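You operate a simulated robot arm through the tools that you are given. There is no shell and no other tool. Be economical: measure what you need, move in short steps, check, and stop when the job is done.

Carry out the task below with a simulated robot arm. There is one attempt and no reset: what you move stays moved.

## Task
Sand the rust off the iron pan, then oil the dry patch.
Fine: sanding block and oil pad go back on the shelf. Set down upright: sanding block, oil pad. A coat counts when it lies all over at full strength: go over it till it gets no stronger. What is to be rubbed or washed off counts as gone when no trace of it is left.

It is judged by the outcome, as a careful person would: the job done as asked, and still so three seconds after it is handed in. It fails if anything else is knocked over, pushed out of place, dropped, spilled or broken.

## Robot
A 7-joint arm with a two-finger parallel gripper, fixed in place. Base frame: the origin is at the foot of the arm, x ahead of it, y to its left, z up; the work surface is at about z = 760. Units: mm, rad, N and s.
With the tool pointing down near the work surface it reaches from about 420 to 900 mm from the base axis. Its first joint turns from -2.007 to 2.007 rad. Payload 3.91 kg.
Tool frame: the origin (TCP) lies between the finger pads and is the grasp point; the fingertips stand 30 mm ahead of it; z points along the fingers, y is the line along which they close. Largest opening 110 mm; finger width 20, thickness 10; the body of the gripper, 48 by 112 mm, starts 55 mm behind the TCP.
Orientation is that of the tool frame in the base frame, as [roll, pitch, yaw] about the fixed x, y, z axes, in that order (R = Rz(yaw) Ry(pitch) Rx(roll)). With the fingers straight down and closing along the base's y, the tool's x points along the base's -x, its y along +y and its z along -z.

## Interface
- The arm moves only by the tool step_arm. Its argument "deltas" is a list of rows, each an object (a shift or turn left out is 0, a gripper value left out holds the last) with "xyz": the shift along the base's x, y, z in mm, a list of three; "rotation": the turn, a rotation vector about the base's x, y, z in rad, a list of three; "fingers": the opening in per cent of the stroke, from 0 (shut) to 100 (fully open). In form: [{"xyz": [dx, dy, dz], "rotation": [rx, ry, rz], "fingers": fingers}, ...]. A call has 1 to 12 rows; each row shifts and turns the commanded pose from where the row before left it. A row lasts 0.2 s, in which the tool goes at most 50 mm and 0.15 rad; a call with a longer step from one row to the next is refused whole, and so is a gripper value outside its range. A pose out of reach is approached as far as the arm can. The call stops where the force on the tool passes 40 N (or 10 N more than at its start, if that is more) or the arm is blocked; 0.2 s more then pass. The fingers move at their own pace (about 153 mm/s each) and stop on an object; they squeeze with about 36 N. The grip force told is the motor's: it shows also when the fingers shut on nothing. Time passes only in rows, and 0.2 s behind the last, so rows that do not move let the fingers close. It gives the time, the measured TCP pose, the force on the tool (base axes), the opening and the grip force at its end, in the units of the frame above (readings bear some noise), with the torque about the TCP (base axes, N m) and any sound that the robot's microphone picked up.
- Cameras (640 x 400 px; columns grow to the right, rows downward): "scene" is fixed at [396.8, 647.7, 1466.7]; the picture's right is [-0.96, -0.29, 0.00], its down [-0.18, 0.58, -0.79] and it looks along [0.23, -0.76, -0.61] (base axes); focal length 313 px, centre (320, 200). "wrist" rides on the gripper at [72, 17, -103] in the tool frame; the picture's right is [-0.23, 0.97, 0.00], its down [-0.76, -0.18, -0.62] and it looks along [-0.61, -0.14, 0.78] (tool axes); focal length 222 px, centre (320, 200). There is no depth. A picture from a camera that has moved, and an enlarged one, comes with that camera's place and axes in the base frame and with its lens.
- grab_frame(camera): a new picture of that camera. The clock stands still meanwhile.
- raise_lower(by): slides the trunk up (or, below 0, down) by that many mm; the arm rides with it, the base frame stays. It gives what a move gives, with no picture.
- zoom(camera, box): a new picture of the part [left, top, right, bottom] of that camera's present view, enlarged. The clock stands still meanwhile.
- sign_off(): hands the job in; it is judged then, once.

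Work in short steps. Places have to be worked out from the pictures, the camera data and where the tool is seen: move nearer, look again, correct. Check each grasp and each placing, and mend what went wrong. You have 120 turns and 84 pictures in all, those below and enlarged ones among them. Open the gripper and draw the arm clear of the work before you hand the job in, unless the task says otherwise; then end with one line.

The tools are called as a command line: name --argument value ..., lists and objects as JSON in quotes. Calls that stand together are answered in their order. step_arm: Moves the arm, as the interface text tells. Its arguments: {"type":"object","properties":{"deltas":{"type":"array","items":{"type":"object","properties":{"xyz":{"type":"array","items":{"type":"number"}},"rotation":{"type":"array","items":{"type":"number"}},"fingers":{"type":"number"}}}}},"required":["deltas"]} The other tools are called the same way: raise_lower (by) slides the trunk up or down; grab_frame (camera) takes a picture; zoom (camera, box) takes an enlarged picture of a part of a camera's view; sign_off () hands the job in.

At the start:

```text
clock: 0.0
tcp_pos: [662.2, -82.5, 1109.2]
orientation: [-3.141, 0.0, 3.142]
ft_force: [0.1, -0.6, 0.4]
torque: [-0.01, 0.01, 0.01]
finger_gap: 110.2
finger_force: 0.0
trunk travel left (down, up): [-775.0, 215.0]
```

scene: 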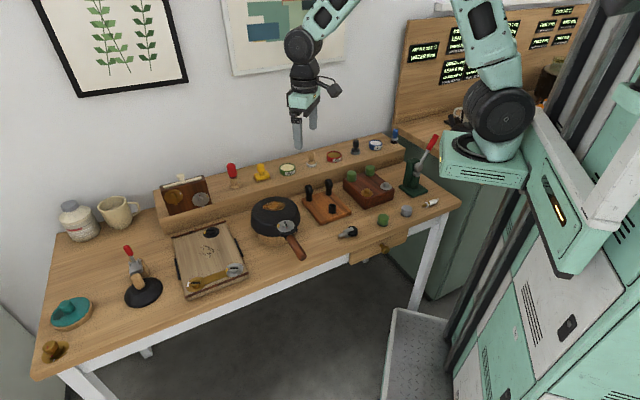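
wrist: 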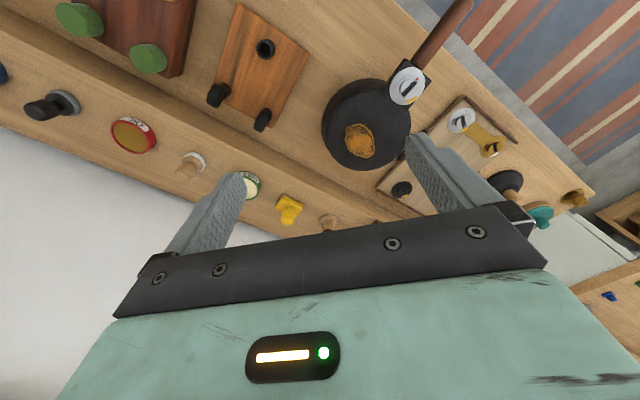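

I look closely at the shelf, the pan and the bench to identify the tools.

zoom --camera "scene" --box '[150, 130, 310, 230]'

zoom --camera "scene" --box '[290, 120, 450, 220]'

zoom --camera "scene" --box '[230, 170, 390, 270]'

```text
4.00 times, centred on (230, 180) of scene
camera zoom: at [396.8, 647.7, 1466.7], right [-0.96, -0.29, 0.0], down [-0.18, 0.58, -0.79], along [0.23, -0.76, -0.61], focal length 1254 px, centre (680, 280)
```

zoom: 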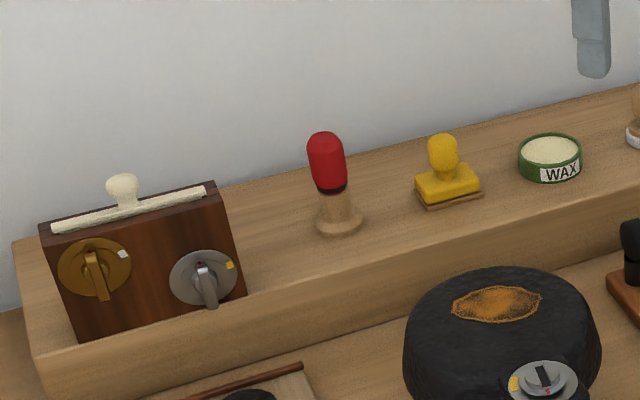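

```text
4.00 times, centred on (370, 170) of scene
camera zoom: at [396.8, 647.7, 1466.7], right [-0.96, -0.29, 0.0], down [-0.18, 0.58, -0.79], along [0.23, -0.76, -0.61], focal length 1254 px, centre (120, 320)
```

zoom: 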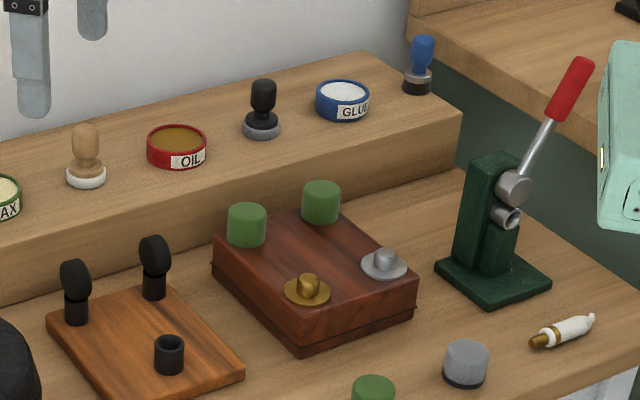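

```text
4.00 times, centred on (310, 220) of scene
camera zoom: at [396.8, 647.7, 1466.7], right [-0.96, -0.29, 0.0], down [-0.18, 0.58, -0.79], along [0.23, -0.76, -0.61], focal length 1254 px, centre (360, 120)
```

zoom: 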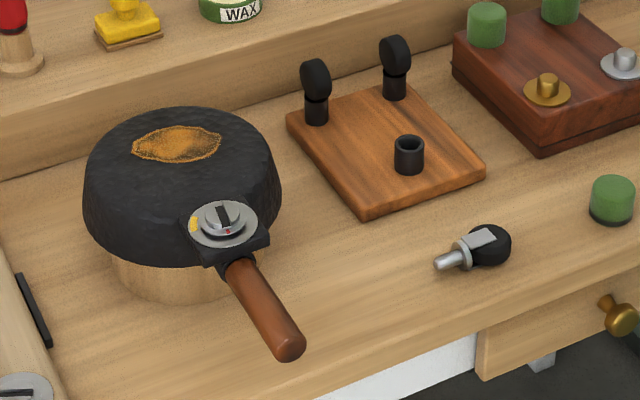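

The yellow block with a flat base is probably the sander, near (867,-193). Several knob pads stand by the oil tin, so I move nearer to view the shelf with the wrist camera.

step_arm --deltas '[{"xyz": [0, -40, -25]}, {"xyz": [0, -40, -25]}, {"xyz": [0, -40, -25]}, {"xyz": [0, -30, -25]}, {"xyz": [0, 0, 0]}]'

grab_frame --camera "wrist"

```text
clock: 1.2
tcp_pos: [662.2, -233.0, 1009.7]
orientation: [-3.141, 0.0, -3.141]
ft_force: [0.7, -0.8, 0.3]
torque: [0.02, 0.0, 0.02]
finger_gap: 110.1
finger_force: 0.1
trunk travel left (down, up): [-775.0, 215.0]
```

```text
78 pictures are left
camera wrist: at [588.6, -216.8, 1112.4], right [0.23, 0.97, 0.0], down [0.76, -0.18, 0.62], along [0.61, -0.14, -0.78], focal length 222 px, centre (320, 200)
```

wrist: 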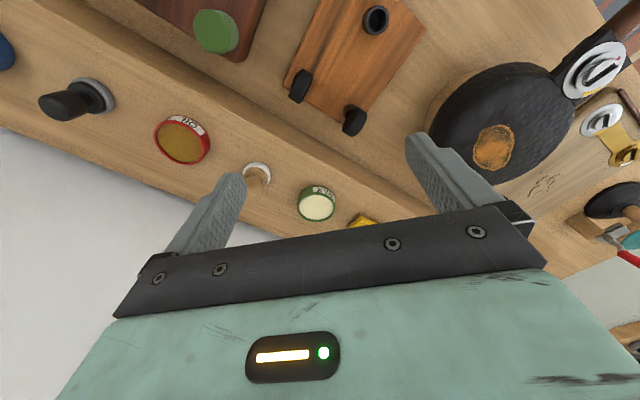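

I enlarge the pads and the pan.

zoom --camera "wrist" --box '[20, 60, 340, 260]'

zoom --camera "wrist" --box '[400, 20, 640, 170]'

zoom --camera "scene" --box '[240, 130, 400, 190]'

```text
2.00 times, centred on (180, 160) of wrist
camera zoom: at [588.6, -216.8, 1112.4], right [0.23, 0.97, 0.0], down [0.76, -0.18, 0.62], along [0.61, -0.14, -0.78], focal length 444 px, centre (600, 280)
```

zoom: 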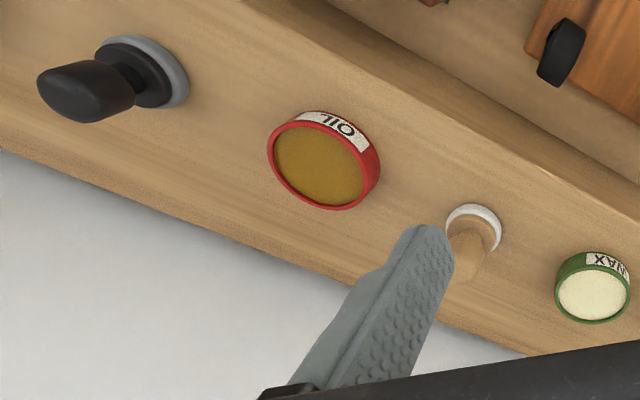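

```text
2.67 times, centred on (520, 95) of wrist
camera zoom: at [588.6, -216.8, 1112.4], right [0.23, 0.97, 0.0], down [0.76, -0.18, 0.62], along [0.61, -0.14, -0.78], focal length 592 px, centre (-213, 480)
```

zoom: 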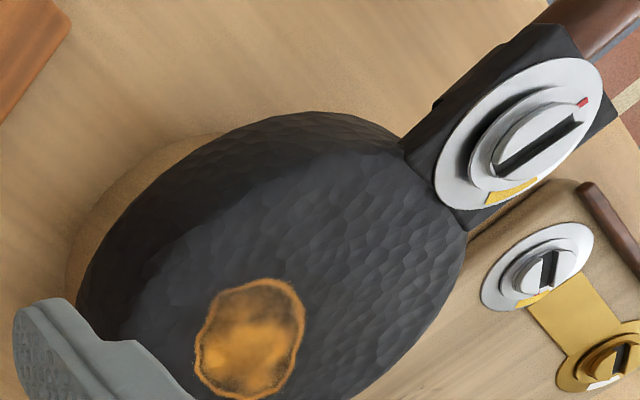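

```text
4.00 times, centred on (320, 160) of scene
camera zoom: at [396.8, 647.7, 1466.7], right [-0.96, -0.29, 0.0], down [-0.18, 0.58, -0.79], along [0.23, -0.76, -0.61], focal length 1254 px, centre (320, 360)
```

zoom: 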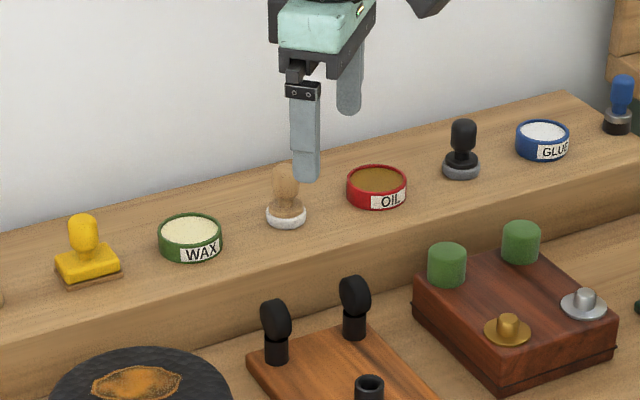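

Several knobs look similar, so I enlarge the candidates and the dish items to tell the pads apart.

zoom --camera "scene" --box '[225, 150, 289, 190]'

zoom --camera "scene" --box '[342, 120, 406, 160]'

zoom --camera "scene" --box '[30, 220, 270, 370]'

zoom --camera "scene" --box '[245, 190, 309, 230]'

```text
10.00 times, centred on (257, 170) of scene
camera zoom: at [396.8, 647.7, 1466.7], right [-0.96, -0.29, 0.0], down [-0.18, 0.58, -0.79], along [0.23, -0.76, -0.61], focal length 3134 px, centre (950, 500)
```

zoom: 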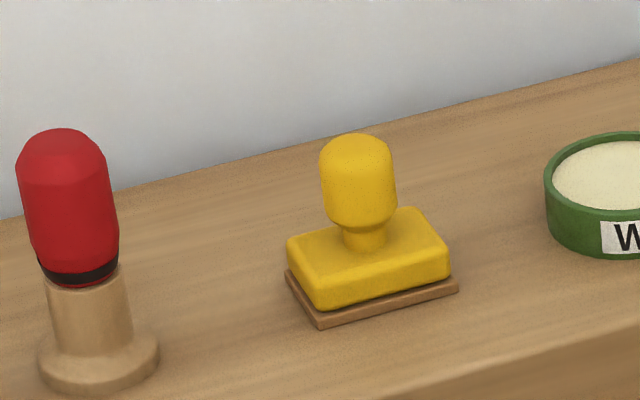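

```text
10.00 times, centred on (374, 140) of scene
camera zoom: at [396.8, 647.7, 1466.7], right [-0.96, -0.29, 0.0], down [-0.18, 0.58, -0.79], along [0.23, -0.76, -0.61], focal length 3134 px, centre (-220, 800)
```

zoom: 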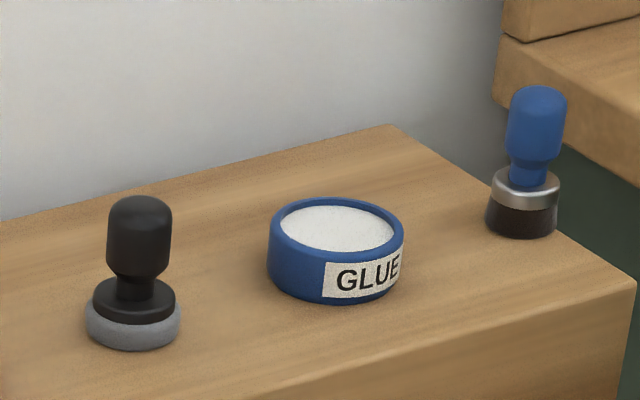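

```text
2.67 times, centred on (150, 295) of scene
camera zoom: at [396.8, 647.7, 1466.7], right [-0.96, -0.29, 0.0], down [-0.18, 0.58, -0.79], along [0.23, -0.76, -0.61], focal length 836 px, centre (773, -53)
```

zoom: 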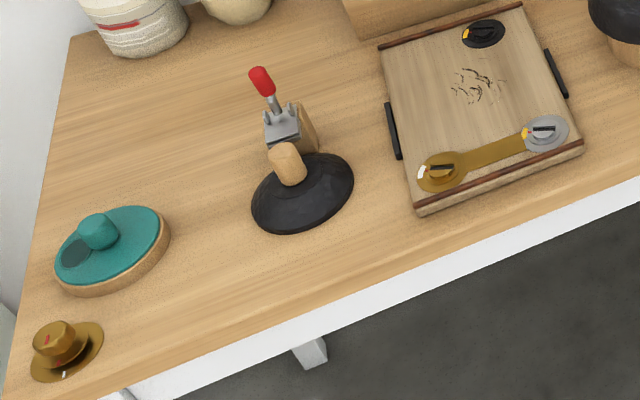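

```text
10.00 times, centred on (277, 210) of scene
camera zoom: at [396.8, 647.7, 1466.7], right [-0.96, -0.29, 0.0], down [-0.18, 0.58, -0.79], along [0.23, -0.76, -0.61], focal length 3134 px, centre (750, 100)
```

zoom: 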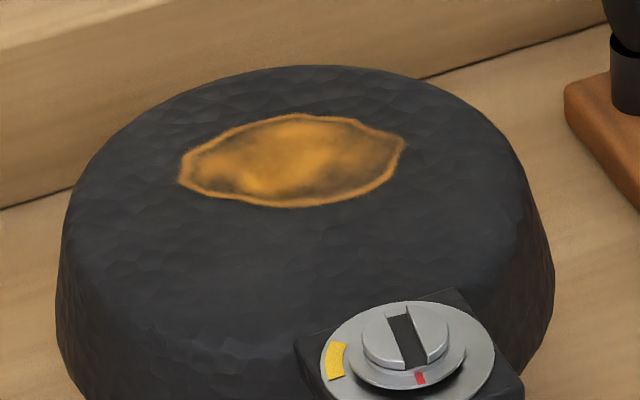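

The board to the pan's left has a cracked-looking patch; I look closer at it and at the rest.

zoom --camera "scene" --box '[170, 220, 250, 300]'

zoom --camera "scene" --box '[290, 135, 354, 175]'

zoom --camera "scene" --box '[330, 160, 450, 240]'

```text
5.00 times, centred on (210, 260) of scene
camera zoom: at [396.8, 647.7, 1466.7], right [-0.96, -0.29, 0.0], down [-0.18, 0.58, -0.79], along [0.23, -0.76, -0.61], focal length 1567 px, centre (870, -100)
```

zoom: 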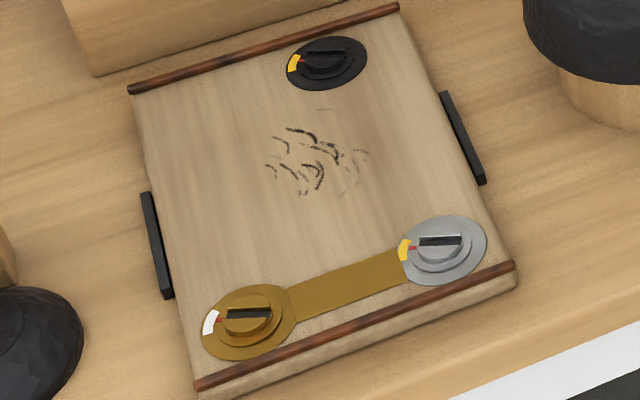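

```text
10.00 times, centred on (322, 155) of scene
camera zoom: at [396.8, 647.7, 1466.7], right [-0.96, -0.29, 0.0], down [-0.18, 0.58, -0.79], along [0.23, -0.76, -0.61], focal length 3134 px, centre (300, 650)
```

zoom: 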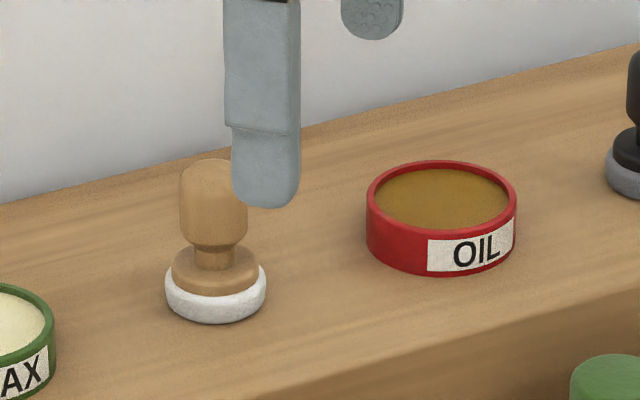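

```text
5.00 times, centred on (390, 200) of scene
camera zoom: at [396.8, 647.7, 1466.7], right [-0.96, -0.29, 0.0], down [-0.18, 0.58, -0.79], along [0.23, -0.76, -0.61], focal length 1567 px, centre (-30, 200)
```

zoom: 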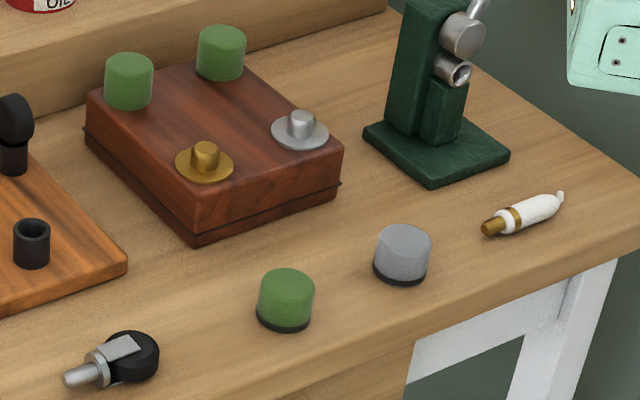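

The marks on the board look like scribbles, so the dry patch should show on the pan. The yellow block is at about (871,-197), turned 45° like the bench. I swing above it with the gripper turned to match.

step_arm --deltas '[{"xyz": [30, 6, 0], "rotation": [0, 0, -0.131], "fingers": 50}, {"xyz": [35, 6, 0], "rotation": [0, 0, -0.131]}, {"xyz": [36, 6, 0], "rotation": [0, 0, -0.131]}, {"xyz": [36, 6, 0], "rotation": [0, 0, -0.131]}, {"xyz": [36, 6, -15], "rotation": [0, 0, -0.131]}, {"xyz": [36, 6, -25], "rotation": [0, 0, -0.131]}, {}]'

grab_frame --camera "wrist"

zoom --camera "scene" --box '[215, 110, 311, 190]'

```text
clock: 2.8
tcp_pos: [870.1, -196.5, 969.1]
orientation: [3.141, 0.0, 2.353]
ft_force: [0.0, -0.1, 0.1]
torque: [0.01, 0.0, -0.02]
finger_gap: 55.0
finger_force: 0.1
trunk travel left (down, up): [-775.0, 215.0]
```

```text
67 pictures are left
camera wrist: at [831.8, -133.3, 1072.6], right [0.85, 0.53, 0.0], down [0.41, -0.67, 0.62], along [0.33, -0.53, -0.78], focal length 222 px, centre (320, 200)
```

wrist: 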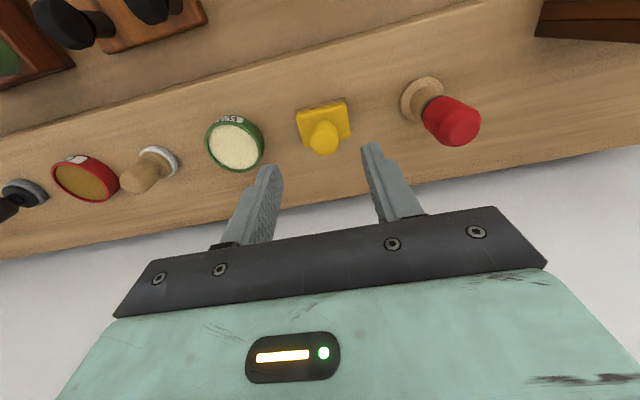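

```text
5.00 times, centred on (263, 150) of scene
camera zoom: at [396.8, 647.7, 1466.7], right [-0.96, -0.29, 0.0], down [-0.18, 0.58, -0.79], along [0.23, -0.76, -0.61], focal length 1567 px, centre (605, 450)
```

zoom: 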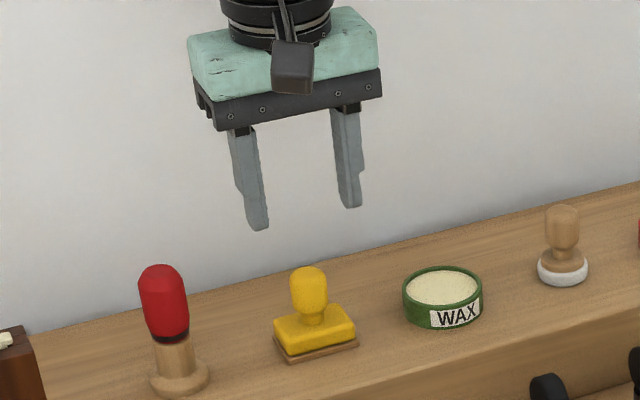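

Both cameras put the knob at about (871,-195) with its top near z 903. I descend straight, to keep the fingertips just above the block body.

step_arm --deltas '[{"xyz": [1, 1, -30]}, {"xyz": [0, 0, -30]}, {"xyz": [0, 0, -14]}, {}]'

grab_frame --camera "wrist"

zoom --camera "scene" --box '[231, 130, 295, 190]'

```text
clock: 3.8
tcp_pos: [872.3, -195.2, 894.9]
orientation: [3.141, -0.001, 2.354]
ft_force: [-0.6, 0.2, -0.7]
torque: [0.0, -0.04, -0.01]
finger_gap: 54.8
finger_force: 0.0
trunk travel left (down, up): [-775.0, 215.0]
```

```text
65 pictures are left
camera wrist: at [832.2, -132.9, 998.3], right [0.85, 0.53, 0.0], down [0.41, -0.67, 0.62], along [0.33, -0.53, -0.78], focal length 222 px, centre (320, 200)
```

wrist: 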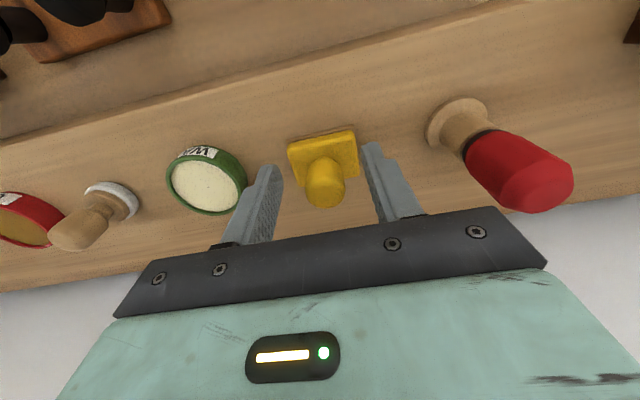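

```text
6.67 times, centred on (263, 160) of scene
camera zoom: at [396.8, 647.7, 1466.7], right [-0.96, -0.29, 0.0], down [-0.18, 0.58, -0.79], along [0.23, -0.76, -0.61], focal length 2090 px, centre (700, 467)
```

zoom: 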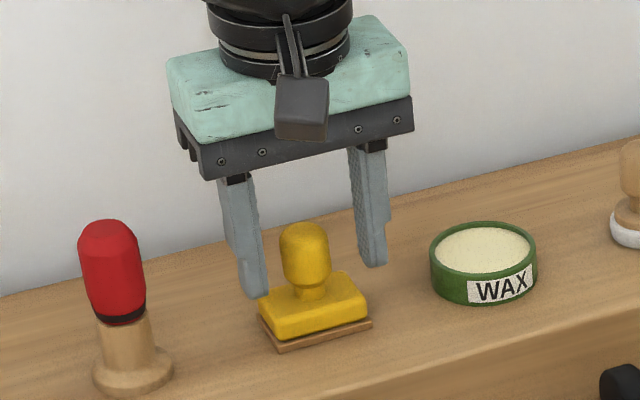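

The knob sits between the fingers, so I close.

step_arm --deltas '[{"xyz": [-1, 1, -1], "fingers": 50}, {"fingers": 0}, {}, {}]'

zoom --camera "scene" --box '[231, 130, 295, 190]'

```text
clock: 4.8
tcp_pos: [870.2, -194.7, 894.8]
orientation: [3.14, 0.0, 2.354]
ft_force: [0.4, 2.2, 1.6]
torque: [0.04, -0.06, 0.04]
finger_gap: 23.5
finger_force: 36.0
trunk travel left (down, up): [-775.0, 215.0]
```

```text
6.67 times, centred on (263, 160) of scene
camera zoom: at [396.8, 647.7, 1466.7], right [-0.96, -0.29, 0.0], down [-0.18, 0.58, -0.79], along [0.23, -0.76, -0.61], focal length 2090 px, centre (700, 467)
```

zoom: 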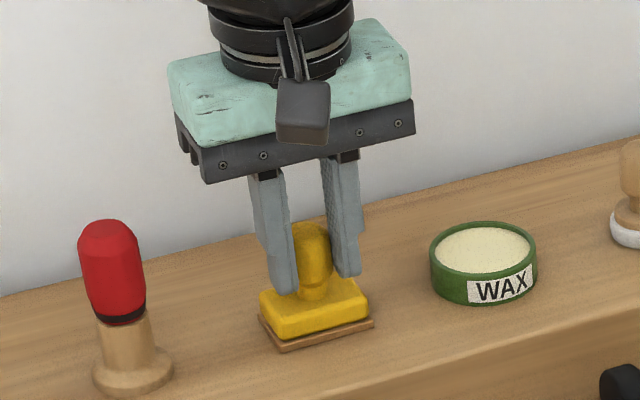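

The block is held (gap 23.5). I lift it and carry it over the rust, estimated at (754,-38) on a pan top at z≈860.

step_arm --deltas '[{"xyz": [0, 0, 15]}, {"xyz": [0, 0, 30]}, {"xyz": [0, 0, 35]}, {"xyz": [-29, 39, 20]}, {"xyz": [-29, 39, 0]}, {"xyz": [-29, 39, 0]}, {"xyz": [-29, 39, 0]}, {"xyz": [0, 0, -30]}, {}]'

zoom --camera "scene" --box '[220, 120, 332, 240]'

grab_frame --camera "wrist"

```text
refused: row 4 steps farther than a row can; nothing moved
```

```text
3.33 times, centred on (276, 180) of scene
camera zoom: at [396.8, 647.7, 1466.7], right [-0.96, -0.29, 0.0], down [-0.18, 0.58, -0.79], along [0.23, -0.76, -0.61], focal length 1045 px, centre (467, 267)
```

zoom: 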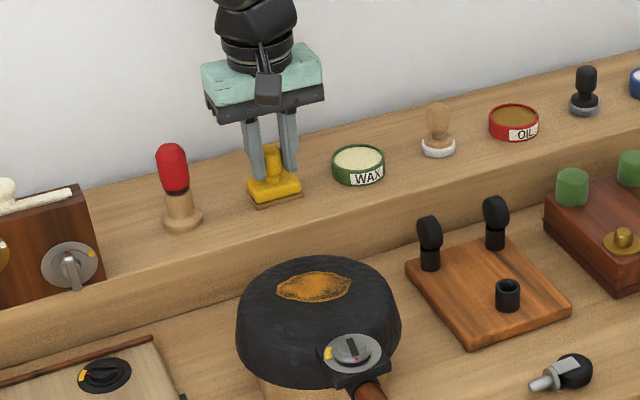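

```text
61 pictures are left
camera wrist: at [831.0, -131.6, 997.3], right [0.85, 0.53, 0.0], down [0.41, -0.66, 0.62], along [0.33, -0.53, -0.78], focal length 222 px, centre (320, 200)
```

wrist: 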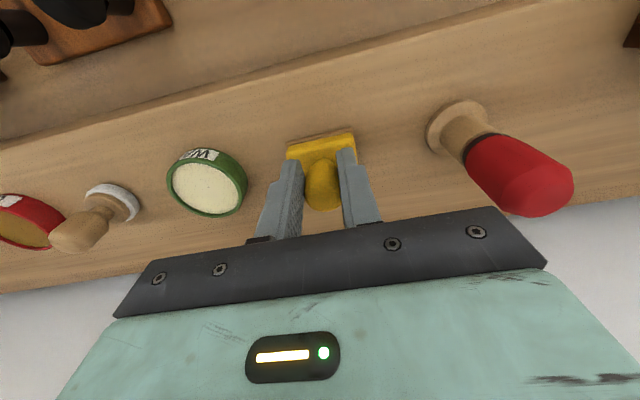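

One row was slightly too long; I resend with shorter rows.

step_arm --deltas '[{"xyz": [0, 0, 15]}, {"xyz": [0, 0, 35]}, {"xyz": [0, 0, 45]}, {"xyz": [-29, 39, 0]}, {"xyz": [-29, 39, 0]}, {"xyz": [-29, 39, 0]}, {"xyz": [-29, 39, 0]}, {"xyz": [0, 0, -30]}, {}]'

zoom --camera "scene" --box '[220, 120, 332, 240]'

grab_frame --camera "wrist"

```text
clock: 6.8
tcp_pos: [754.6, -38.7, 957.9]
orientation: [-3.14, 0.0, 2.355]
ft_force: [-0.6, 0.0, -0.8]
torque: [0.03, 0.02, -0.01]
finger_gap: 23.3
finger_force: 36.6
trunk travel left (down, up): [-775.0, 215.0]
```

```text
3.33 times, centred on (276, 180) of scene
camera zoom: at [396.8, 647.7, 1466.7], right [-0.96, -0.29, 0.0], down [-0.18, 0.58, -0.79], along [0.23, -0.76, -0.61], focal length 1045 px, centre (467, 267)
```

zoom: 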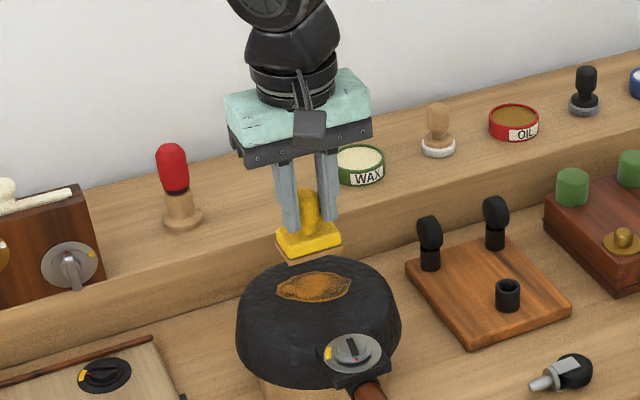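

```text
59 pictures are left
camera wrist: at [714.6, 24.7, 1061.5], right [0.85, 0.53, 0.0], down [0.41, -0.66, 0.62], along [0.33, -0.53, -0.78], focal length 222 px, centre (320, 200)
```

wrist: 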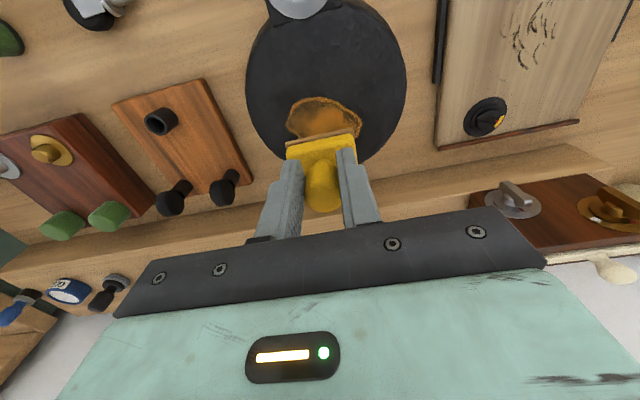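

Rust is confirmed at about (753,-36), extending ±35 along the bench and ±21 across. I lower towards contact, expected near TCP z 915.

step_arm --deltas '[{"xyz": [-1, 2, -25]}, {"xyz": [0, 0, -8]}, {"xyz": [0, 0, -4]}, {}]'

step_arm --deltas '[{"xyz": [0, 0, -2]}, {"xyz": [0, 0, -2]}, {}]'

```text
clock: 7.8
tcp_pos: [754.5, -37.0, 921.4]
orientation: [-3.141, -0.001, 2.355]
ft_force: [-2.4, 0.3, 6.0]
torque: [-0.1, 0.08, -0.06]
finger_gap: 23.1
finger_force: 36.3
trunk travel left (down, up): [-775.0, 215.0]
```

```text
clock: 8.5
tcp_pos: [753.6, -36.0, 922.5]
orientation: [3.139, 0.001, 2.354]
ft_force: [-12.4, -1.6, 24.2]
torque: [-0.23, 0.4, -0.1]
finger_gap: 23.0
finger_force: 36.5
trunk travel left (down, up): [-775.0, 215.0]
stopped in row 3: the force on the tool passed its limit at 42 N (the readings are from after the stop); the commanded pose is now the measured one
```

Contact at TCP z≈922, a bit hard. I ease up slightly and check the force and the pan.

step_arm --deltas '[{"xyz": [0, 0, 1]}, {}]'

zoom --camera "scene" --box '[220, 120, 332, 240]'

```text
clock: 9.1
tcp_pos: [753.3, -36.6, 920.6]
orientation: [3.138, 0.001, 2.353]
ft_force: [-12.4, 0.4, 22.8]
torque: [-0.2, 0.36, -0.12]
finger_gap: 23.1
finger_force: 36.4
trunk travel left (down, up): [-775.0, 215.0]
```

```text
3.33 times, centred on (276, 180) of scene
camera zoom: at [396.8, 647.7, 1466.7], right [-0.96, -0.29, 0.0], down [-0.18, 0.58, -0.79], along [0.23, -0.76, -0.61], focal length 1045 px, centre (467, 267)
```

zoom: 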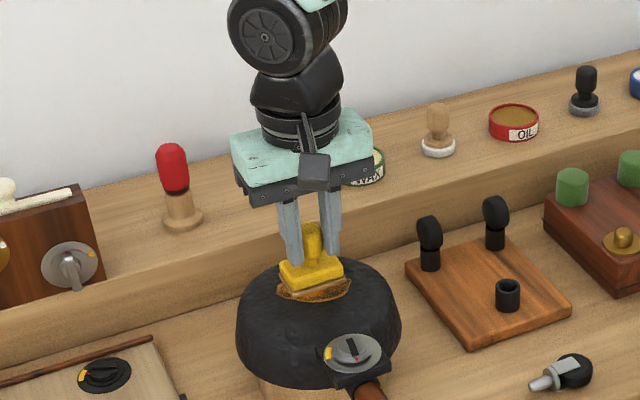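

Still about 23 N down; the rust shows on the camera side of the block. I ease up 1 mm and start strokes along the bench direction, stepping toward the camera side.

step_arm --deltas '[{"xyz": [0, 0, 2]}, {"xyz": [7, 7, 0]}, {"xyz": [6, 6, 0]}, {"xyz": [-8, -8, 0]}, {"xyz": [-9, -9, 0]}, {"xyz": [-9, -9, 0]}, {"xyz": [6.5, 6.5, 0]}, {"xyz": [6.5, 6.5, 0]}, {}]'

zoom --camera "scene" --box '[230, 160, 326, 240]'

```text
clock: 11.1
tcp_pos: [754.1, -37.1, 922.2]
orientation: [3.139, 0.003, 2.355]
ft_force: [-0.6, 0.5, -0.5]
torque: [0.0, 0.0, -0.02]
finger_gap: 23.3
finger_force: 36.0
trunk travel left (down, up): [-775.0, 215.0]
```

```text
5.00 times, centred on (278, 200) of scene
camera zoom: at [396.8, 647.7, 1466.7], right [-0.96, -0.29, 0.0], down [-0.18, 0.58, -0.79], along [0.23, -0.76, -0.61], focal length 1567 px, centre (530, 200)
```

zoom: 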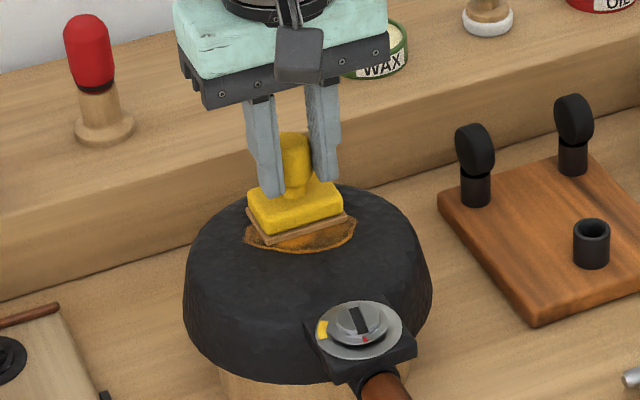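

Contact was lost by about 1 mm. I shift 10 mm toward the camera side, press about 1.5 mm, and stroke.

step_arm --deltas '[{"xyz": [-7, 7, 0]}, {"xyz": [0, 0, -1.5]}, {"xyz": [6, 6, 0]}, {"xyz": [6, 6, 0]}, {"xyz": [-8, -8, 0]}, {"xyz": [-8, -8, 0]}, {"xyz": [-8, -8, 0]}, {"xyz": [6, 6, 0]}, {"xyz": [6, 6, 0]}]'

zoom --camera "scene" --box '[230, 160, 326, 240]'

```text
clock: 13.1
tcp_pos: [745.6, -31.4, 921.5]
orientation: [3.14, 0.002, 2.353]
ft_force: [-8.3, -7.8, 12.9]
torque: [-0.51, 0.12, -0.2]
finger_gap: 22.9
finger_force: 36.3
trunk travel left (down, up): [-775.0, 215.0]
```

```text
5.00 times, centred on (278, 200) of scene
camera zoom: at [396.8, 647.7, 1466.7], right [-0.96, -0.29, 0.0], down [-0.18, 0.58, -0.79], along [0.23, -0.76, -0.61], focal length 1567 px, centre (530, 200)
```

zoom: 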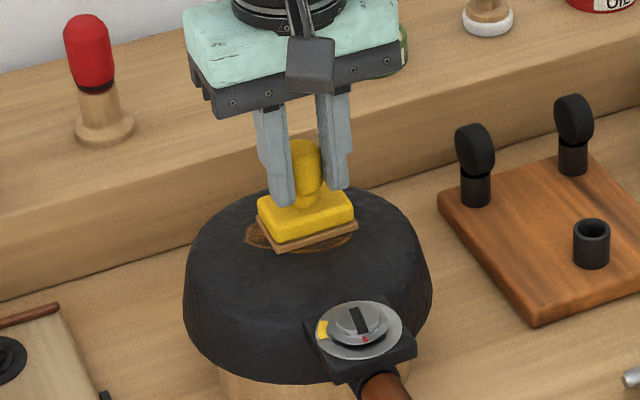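

Rust is fading, and the pan stays put. I keep stroking over a wider area.

step_arm --deltas '[{"xyz": [8, 8, 0]}, {"xyz": [8, 8, 0]}, {"xyz": [4, -4, 0]}, {"xyz": [-8, -8, 0]}, {"xyz": [-8, -8, 0]}, {"xyz": [-8, -8, 0]}, {"xyz": [-6, -6, 0]}, {"xyz": [4, -4, 0]}, {"xyz": [8, 8, 0]}, {"xyz": [8, 8, 0]}, {"xyz": [8, 8, 0]}, {"xyz": [8, 8, 0]}]'

step_arm --deltas '[{"xyz": [3, -3, 0]}, {"xyz": [-8, -8, 0]}, {"xyz": [-8, -8, 0]}, {"xyz": [-8, -8, 0]}, {"xyz": [-8, -8, 0]}, {"xyz": [-4, 4, 0]}, {"xyz": [8, 8, 0]}, {"xyz": [8, 8, 0]}, {"xyz": [8, 8, 0]}, {"xyz": [8, 8, 0]}, {"xyz": [-4, 4, 0]}, {"xyz": [-4, 4, 0]}]'

zoom --camera "scene" --box '[230, 160, 326, 240]'

```text
clock: 15.7
tcp_pos: [772.8, -20.2, 921.4]
orientation: [3.138, 0.0, 2.354]
ft_force: [-3.5, -4.1, 8.2]
torque: [-0.29, 0.1, -0.05]
finger_gap: 22.6
finger_force: 35.9
trunk travel left (down, up): [-775.0, 215.0]
```

```text
clock: 18.3
tcp_pos: [765.1, -10.5, 921.5]
orientation: [3.136, 0.005, 2.355]
ft_force: [4.6, -3.4, 7.1]
torque: [-0.29, -0.2, 0.04]
finger_gap: 22.4
finger_force: 36.0
trunk travel left (down, up): [-775.0, 215.0]
```

```text
5.00 times, centred on (278, 200) of scene
camera zoom: at [396.8, 647.7, 1466.7], right [-0.96, -0.29, 0.0], down [-0.18, 0.58, -0.79], along [0.23, -0.76, -0.61], focal length 1567 px, centre (530, 200)
```

zoom: 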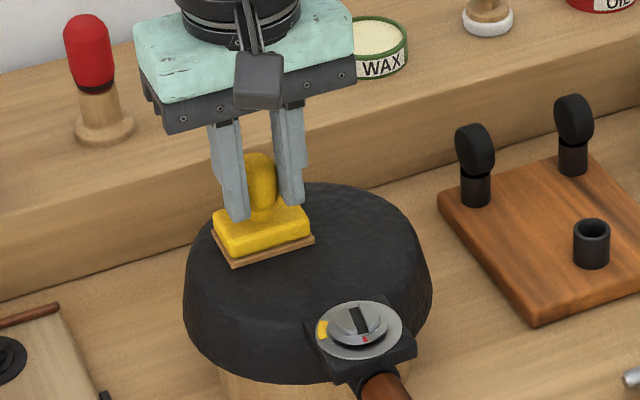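

It looks mostly clean; I lift and move aside to inspect.

step_arm --deltas '[{"xyz": [0, 0, 25]}, {"xyz": [0, 0, 45]}, {"xyz": [25, -25, 0]}, {"xyz": [25, -25, 0]}]'

zoom --camera "scene" --box '[237, 185, 317, 235]'

zoom --camera "wrist" --box '[220, 0, 480, 170]'

```text
clock: 19.3
tcp_pos: [814.7, -59.7, 990.9]
orientation: [3.14, 0.002, 2.356]
ft_force: [-0.6, 0.2, -1.4]
torque: [-0.03, -0.02, 0.01]
finger_gap: 22.3
finger_force: 35.5
trunk travel left (down, up): [-775.0, 215.0]
```

```text
8.00 times, centred on (277, 210) of scene
camera zoom: at [396.8, 647.7, 1466.7], right [-0.96, -0.29, 0.0], down [-0.18, 0.58, -0.79], along [0.23, -0.76, -0.61], focal length 2507 px, centre (664, 120)
```

zoom: 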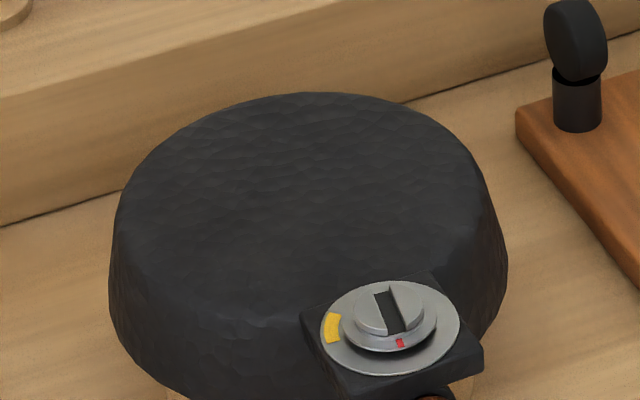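

```text
2.35 times, centred on (350, 85) of wrist
camera zoom: at [774.5, 2.4, 1095.1], right [0.85, 0.53, 0.0], down [0.41, -0.67, 0.62], along [0.33, -0.53, -0.78], focal length 523 px, centre (249, 471)
```

zoom: 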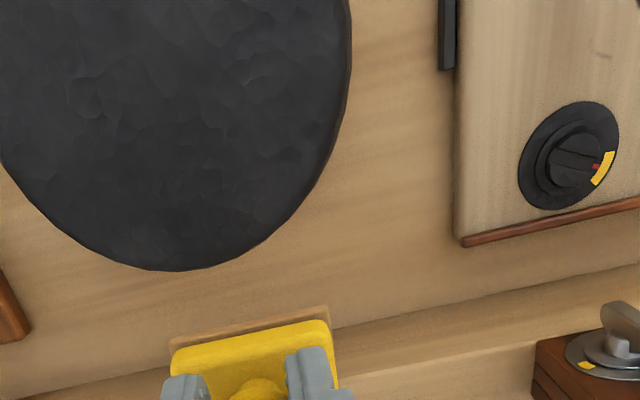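

Rust is gone, but no obvious dry patch shows; I look harder at the pan and at other surfaces.

zoom --camera "scene" --box '[252, 195, 300, 225]'

grab_frame --camera "wrist"

grab_frame --camera "scene"

```text
13.33 times, centred on (276, 210) of scene
camera zoom: at [396.8, 647.7, 1466.7], right [-0.96, -0.29, 0.0], down [-0.18, 0.58, -0.79], along [0.23, -0.76, -0.61], focal length 4179 px, centre (907, 67)
```

zoom: 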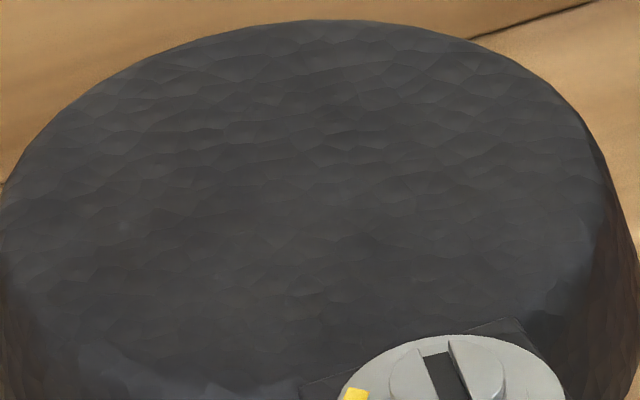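

```text
51 pictures are left
camera wrist: at [774.5, 2.4, 1095.1], right [0.85, 0.53, 0.0], down [0.41, -0.67, 0.62], along [0.33, -0.53, -0.78], focal length 222 px, centre (320, 200)
```

wrist: 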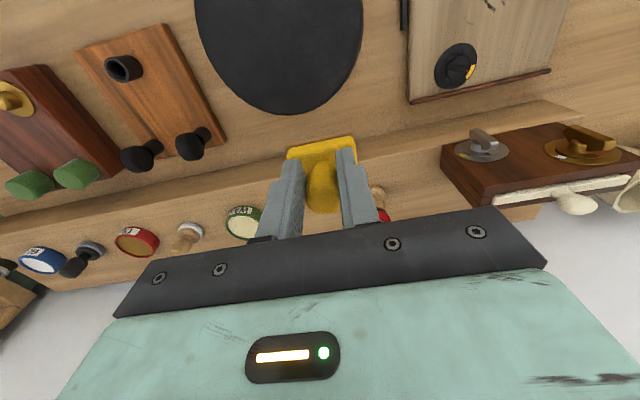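

```text
50 pictures are left
```

scene: 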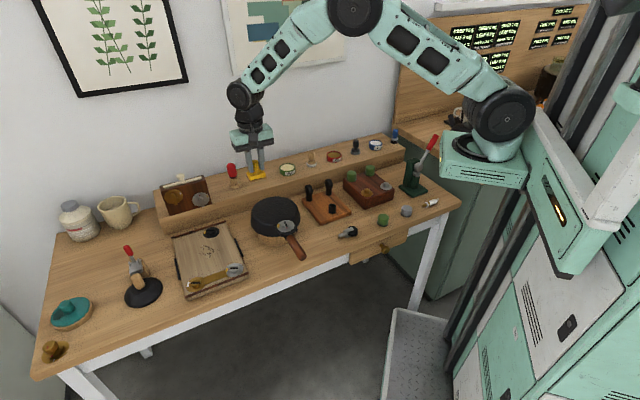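

I return the block to its spot first: carry it above (870,-195), then lower.

step_arm --deltas '[{"xyz": [14, -34, 0]}, {"xyz": [14, -34, 0]}, {"xyz": [14, -34, 0]}, {"xyz": [13.5, -33, 0]}, {"xyz": [0, 0, -45]}, {"xyz": [0, 0, -35]}, {}]'

zoom --camera "scene" --box '[231, 130, 295, 190]'

```text
clock: 20.9
tcp_pos: [869.9, -195.0, 910.2]
orientation: [3.138, 0.001, 2.354]
ft_force: [-0.4, 0.3, -1.0]
torque: [0.02, -0.01, 0.0]
finger_gap: 22.0
finger_force: 35.9
trunk travel left (down, up): [-775.0, 215.0]
```

```text
6.67 times, centred on (263, 160) of scene
camera zoom: at [396.8, 647.7, 1466.7], right [-0.96, -0.29, 0.0], down [-0.18, 0.58, -0.79], along [0.23, -0.76, -0.61], focal length 2090 px, centre (700, 467)
```

zoom: 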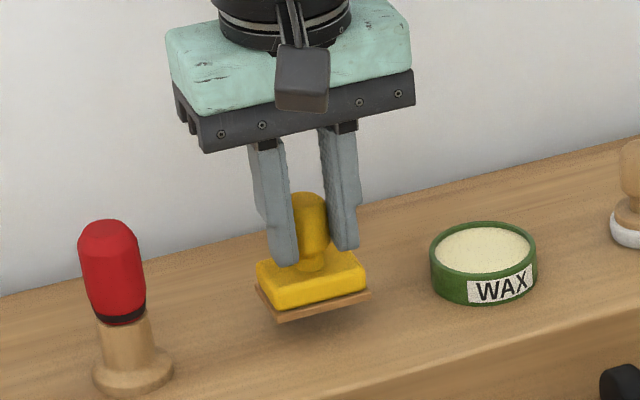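

It hangs level about 15 mm above the shelf; I lower in small rows.

step_arm --deltas '[{"xyz": [0, 0, -8]}, {"xyz": [0, 0, -3]}, {"xyz": [0, 0, -2]}, {}]'

```text
clock: 21.9
tcp_pos: [869.2, -195.1, 898.4]
orientation: [3.138, 0.002, 2.357]
ft_force: [-0.2, -0.9, -1.2]
torque: [-0.04, 0.0, -0.01]
finger_gap: 22.4
finger_force: 36.5
trunk travel left (down, up): [-775.0, 215.0]
```

Not in contact yet; a bit lower.

step_arm --deltas '[{"xyz": [0, 0, -2]}, {"xyz": [0, 0, -1]}, {}]'

```text
clock: 22.7
tcp_pos: [869.9, -195.2, 895.4]
orientation: [3.137, 0.002, 2.354]
ft_force: [-0.2, -0.2, -0.6]
torque: [0.03, 0.01, -0.01]
finger_gap: 22.0
finger_force: 36.2
trunk travel left (down, up): [-775.0, 215.0]
```

step_arm --deltas '[{"xyz": [0, 0, -1]}, {"xyz": [0, 0, -1]}, {}]'

zoom --camera "scene" --box '[231, 130, 295, 190]'

```text
clock: 23.5
tcp_pos: [870.3, -194.5, 892.7]
orientation: [3.138, 0.002, 2.354]
ft_force: [-0.5, -1.0, 2.7]
torque: [-0.06, 0.09, 0.0]
finger_gap: 21.9
finger_force: 36.5
trunk travel left (down, up): [-775.0, 215.0]
```

```text
6.67 times, centred on (263, 160) of scene
camera zoom: at [396.8, 647.7, 1466.7], right [-0.96, -0.29, 0.0], down [-0.18, 0.58, -0.79], along [0.23, -0.76, -0.61], focal length 2090 px, centre (700, 467)
```

zoom: 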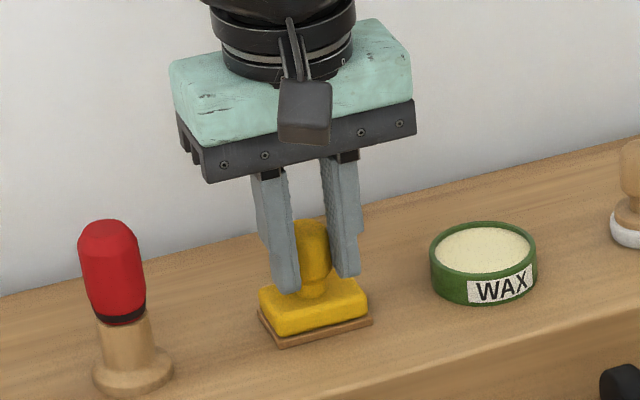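

Light contact, block upright on its old place. I release, rise, and move to view the pan from nearby.

step_arm --deltas '[{"fingers": 50}, {}, {"xyz": [0, 0, 30]}, {"xyz": [0, 0, 45]}, {"xyz": [-29, 39, 0]}, {"xyz": [-29, 39, 0]}, {"xyz": [-29, 39, 0]}, {"xyz": [-29, 39, 0]}, {"xyz": [15, -15, 0]}]'

zoom --camera "wrist" --box '[220, 0, 450, 170]'

zoom --camera "scene" --box '[215, 140, 325, 250]'

```text
clock: 25.5
tcp_pos: [768.8, -54.2, 968.9]
orientation: [3.138, 0.004, 2.354]
ft_force: [0.1, 0.5, 0.0]
torque: [-0.01, 0.04, -0.01]
finger_gap: 55.1
finger_force: 0.1
trunk travel left (down, up): [-775.0, 215.0]
```

```text
2.35 times, centred on (335, 85) of wrist
camera zoom: at [729.3, 9.2, 1072.0], right [0.85, 0.53, 0.0], down [0.41, -0.67, 0.62], along [0.33, -0.53, -0.78], focal length 523 px, centre (285, 471)
```

zoom: 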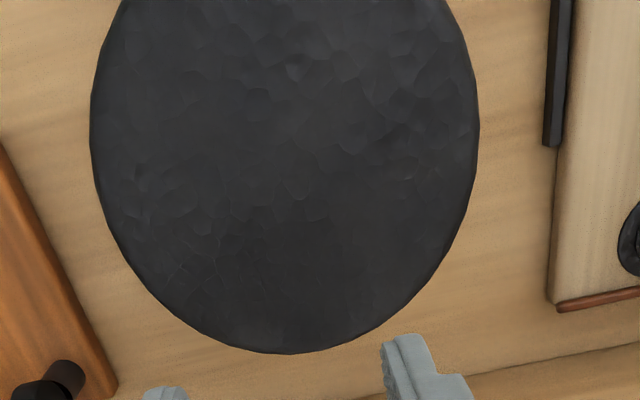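

```text
3.64 times, centred on (270, 195) of scene
camera zoom: at [396.8, 647.7, 1466.7], right [-0.96, -0.29, 0.0], down [-0.18, 0.58, -0.79], along [0.23, -0.76, -0.61], focal length 1140 px, centre (502, 218)
```

zoom: 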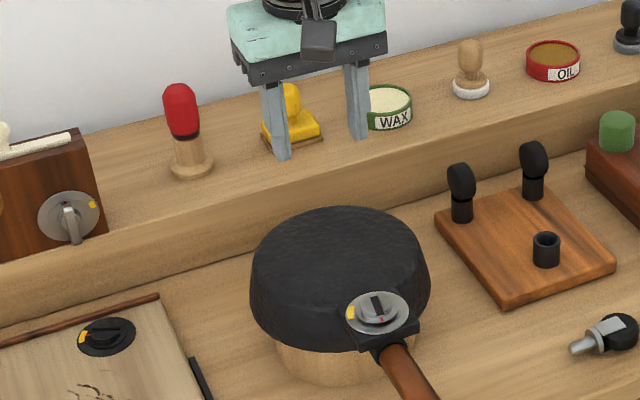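

No dry area is visible on the pan top. The board's mark may be dry, cracked wood, so I view it closely with the wrist camera.

step_arm --deltas '[{"xyz": [-8, 39, 8], "rotation": [0, 0, 0.131]}, {"xyz": [-8, 39, 8], "rotation": [0, 0, 0.131]}, {"xyz": [-8, 39, 8], "rotation": [0, 0, 0.131]}, {"xyz": [-8, 39, 8], "rotation": [0, 0, 0.131]}, {"xyz": [-8, 39, 0], "rotation": [0, 0, 0.131]}, {"xyz": [-8, 39, 0], "rotation": [0, 0, 0.131]}, {}]'

grab_frame --camera "wrist"

zoom --camera "scene" --box '[40, 285, 120, 335]'

```text
clock: 27.1
tcp_pos: [720.9, 179.8, 1001.5]
orientation: [3.137, 0.001, -3.14]
ft_force: [-1.0, 0.1, 0.6]
torque: [-0.01, 0.01, 0.01]
finger_gap: 55.1
finger_force: 0.0
trunk travel left (down, up): [-775.0, 215.0]
```

```text
45 pictures are left
camera wrist: at [648.3, 196.2, 1103.6], right [0.23, 0.97, 0.0], down [0.76, -0.18, 0.62], along [0.61, -0.14, -0.78], focal length 222 px, centre (320, 200)
```

wrist: 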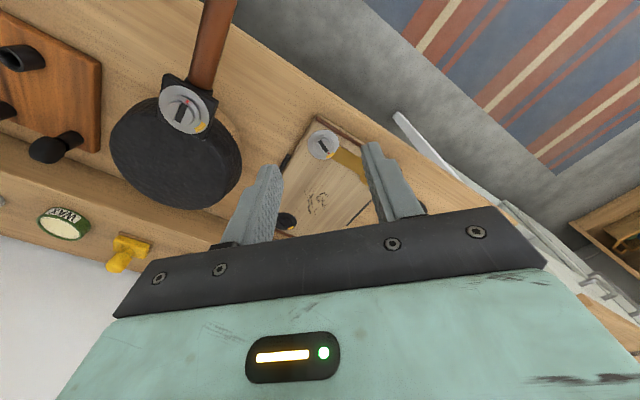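

```text
8.00 times, centred on (80, 310) of scene
camera zoom: at [396.8, 647.7, 1466.7], right [-0.96, -0.29, 0.0], down [-0.18, 0.58, -0.79], along [0.23, -0.76, -0.61], focal length 2507 px, centre (2240, -680)
```

zoom: 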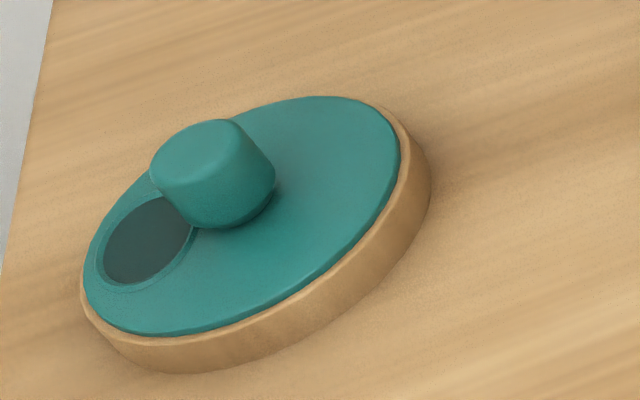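

zoom --camera "wrist" --box '[270, 130, 390, 240]'

zoom --camera "wrist" --box '[90, 60, 260, 220]'

zoom --camera "scene" --box '[180, 235, 228, 275]'

```text
3.64 times, centred on (330, 185) of wrist
camera zoom: at [648.3, 196.2, 1103.6], right [0.23, 0.97, 0.0], down [0.76, -0.18, 0.62], along [0.61, -0.14, -0.78], focal length 808 px, centre (284, 254)
```

zoom: 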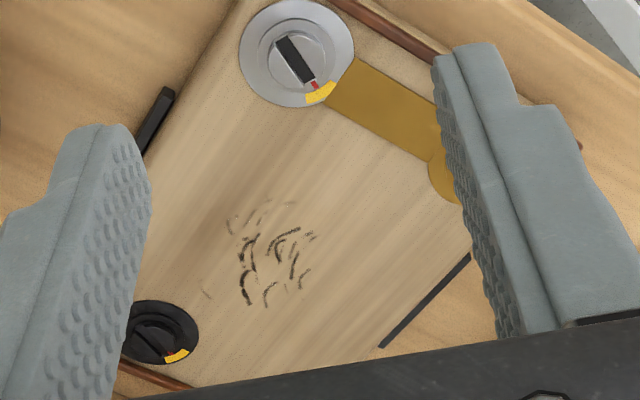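

```text
2.50 times, centred on (175, 140) of wrist
camera zoom: at [648.3, 196.2, 1103.6], right [0.23, 0.97, 0.0], down [0.76, -0.18, 0.62], along [0.61, -0.14, -0.78], focal length 555 px, centre (682, 350)
```

zoom: 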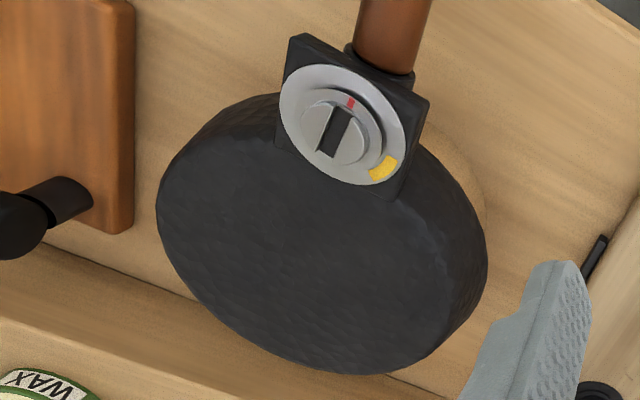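

```text
10.00 times, centred on (204, 255) of scene
camera zoom: at [396.8, 647.7, 1466.7], right [-0.96, -0.29, 0.0], down [-0.18, 0.58, -0.79], along [0.23, -0.76, -0.61], focal length 3134 px, centre (1480, -350)
```

zoom: 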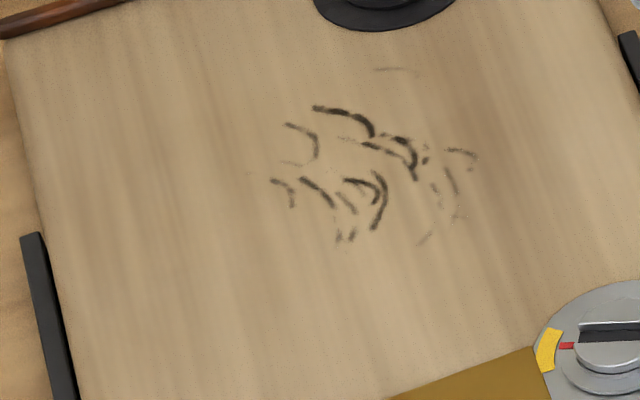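

The marks look like scuffs rather than dry wood. I check the brown board, the box and the remaining surfaces for a dull or pale patch.

zoom --camera "scene" --box '[300, 165, 404, 230]'

zoom --camera "scene" --box '[110, 230, 174, 310]'

zoom --camera "scene" --box '[245, 190, 309, 230]'

```text
6.15 times, centred on (352, 198) of scene
camera zoom: at [396.8, 647.7, 1466.7], right [-0.96, -0.29, 0.0], down [-0.18, 0.58, -0.79], along [0.23, -0.76, -0.61], focal length 1929 px, centre (123, 215)
```

zoom: 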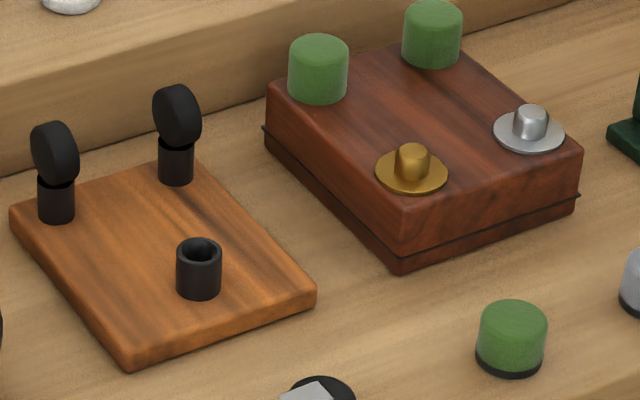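

```text
5.00 times, centred on (142, 270) of scene
camera zoom: at [396.8, 647.7, 1466.7], right [-0.96, -0.29, 0.0], down [-0.18, 0.58, -0.79], along [0.23, -0.76, -0.61], focal length 1567 px, centre (1210, -150)
```

zoom: 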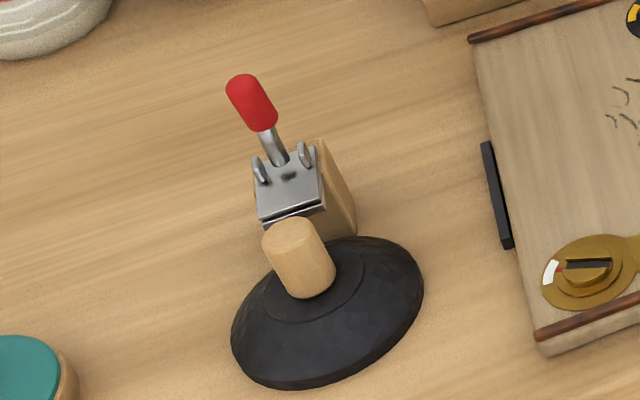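

```text
10.00 times, centred on (277, 210) of scene
camera zoom: at [396.8, 647.7, 1466.7], right [-0.96, -0.29, 0.0], down [-0.18, 0.58, -0.79], along [0.23, -0.76, -0.61], focal length 3134 px, centre (750, 100)
```

zoom: 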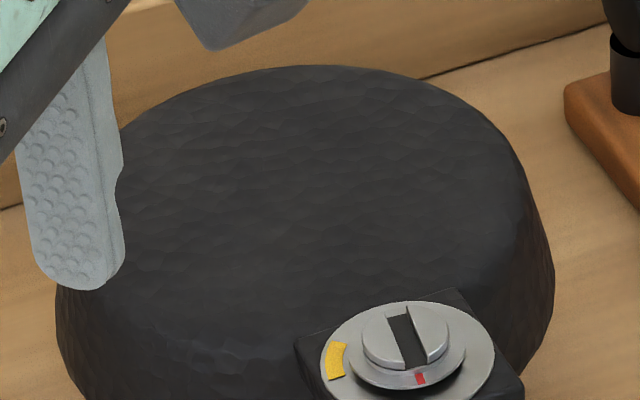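

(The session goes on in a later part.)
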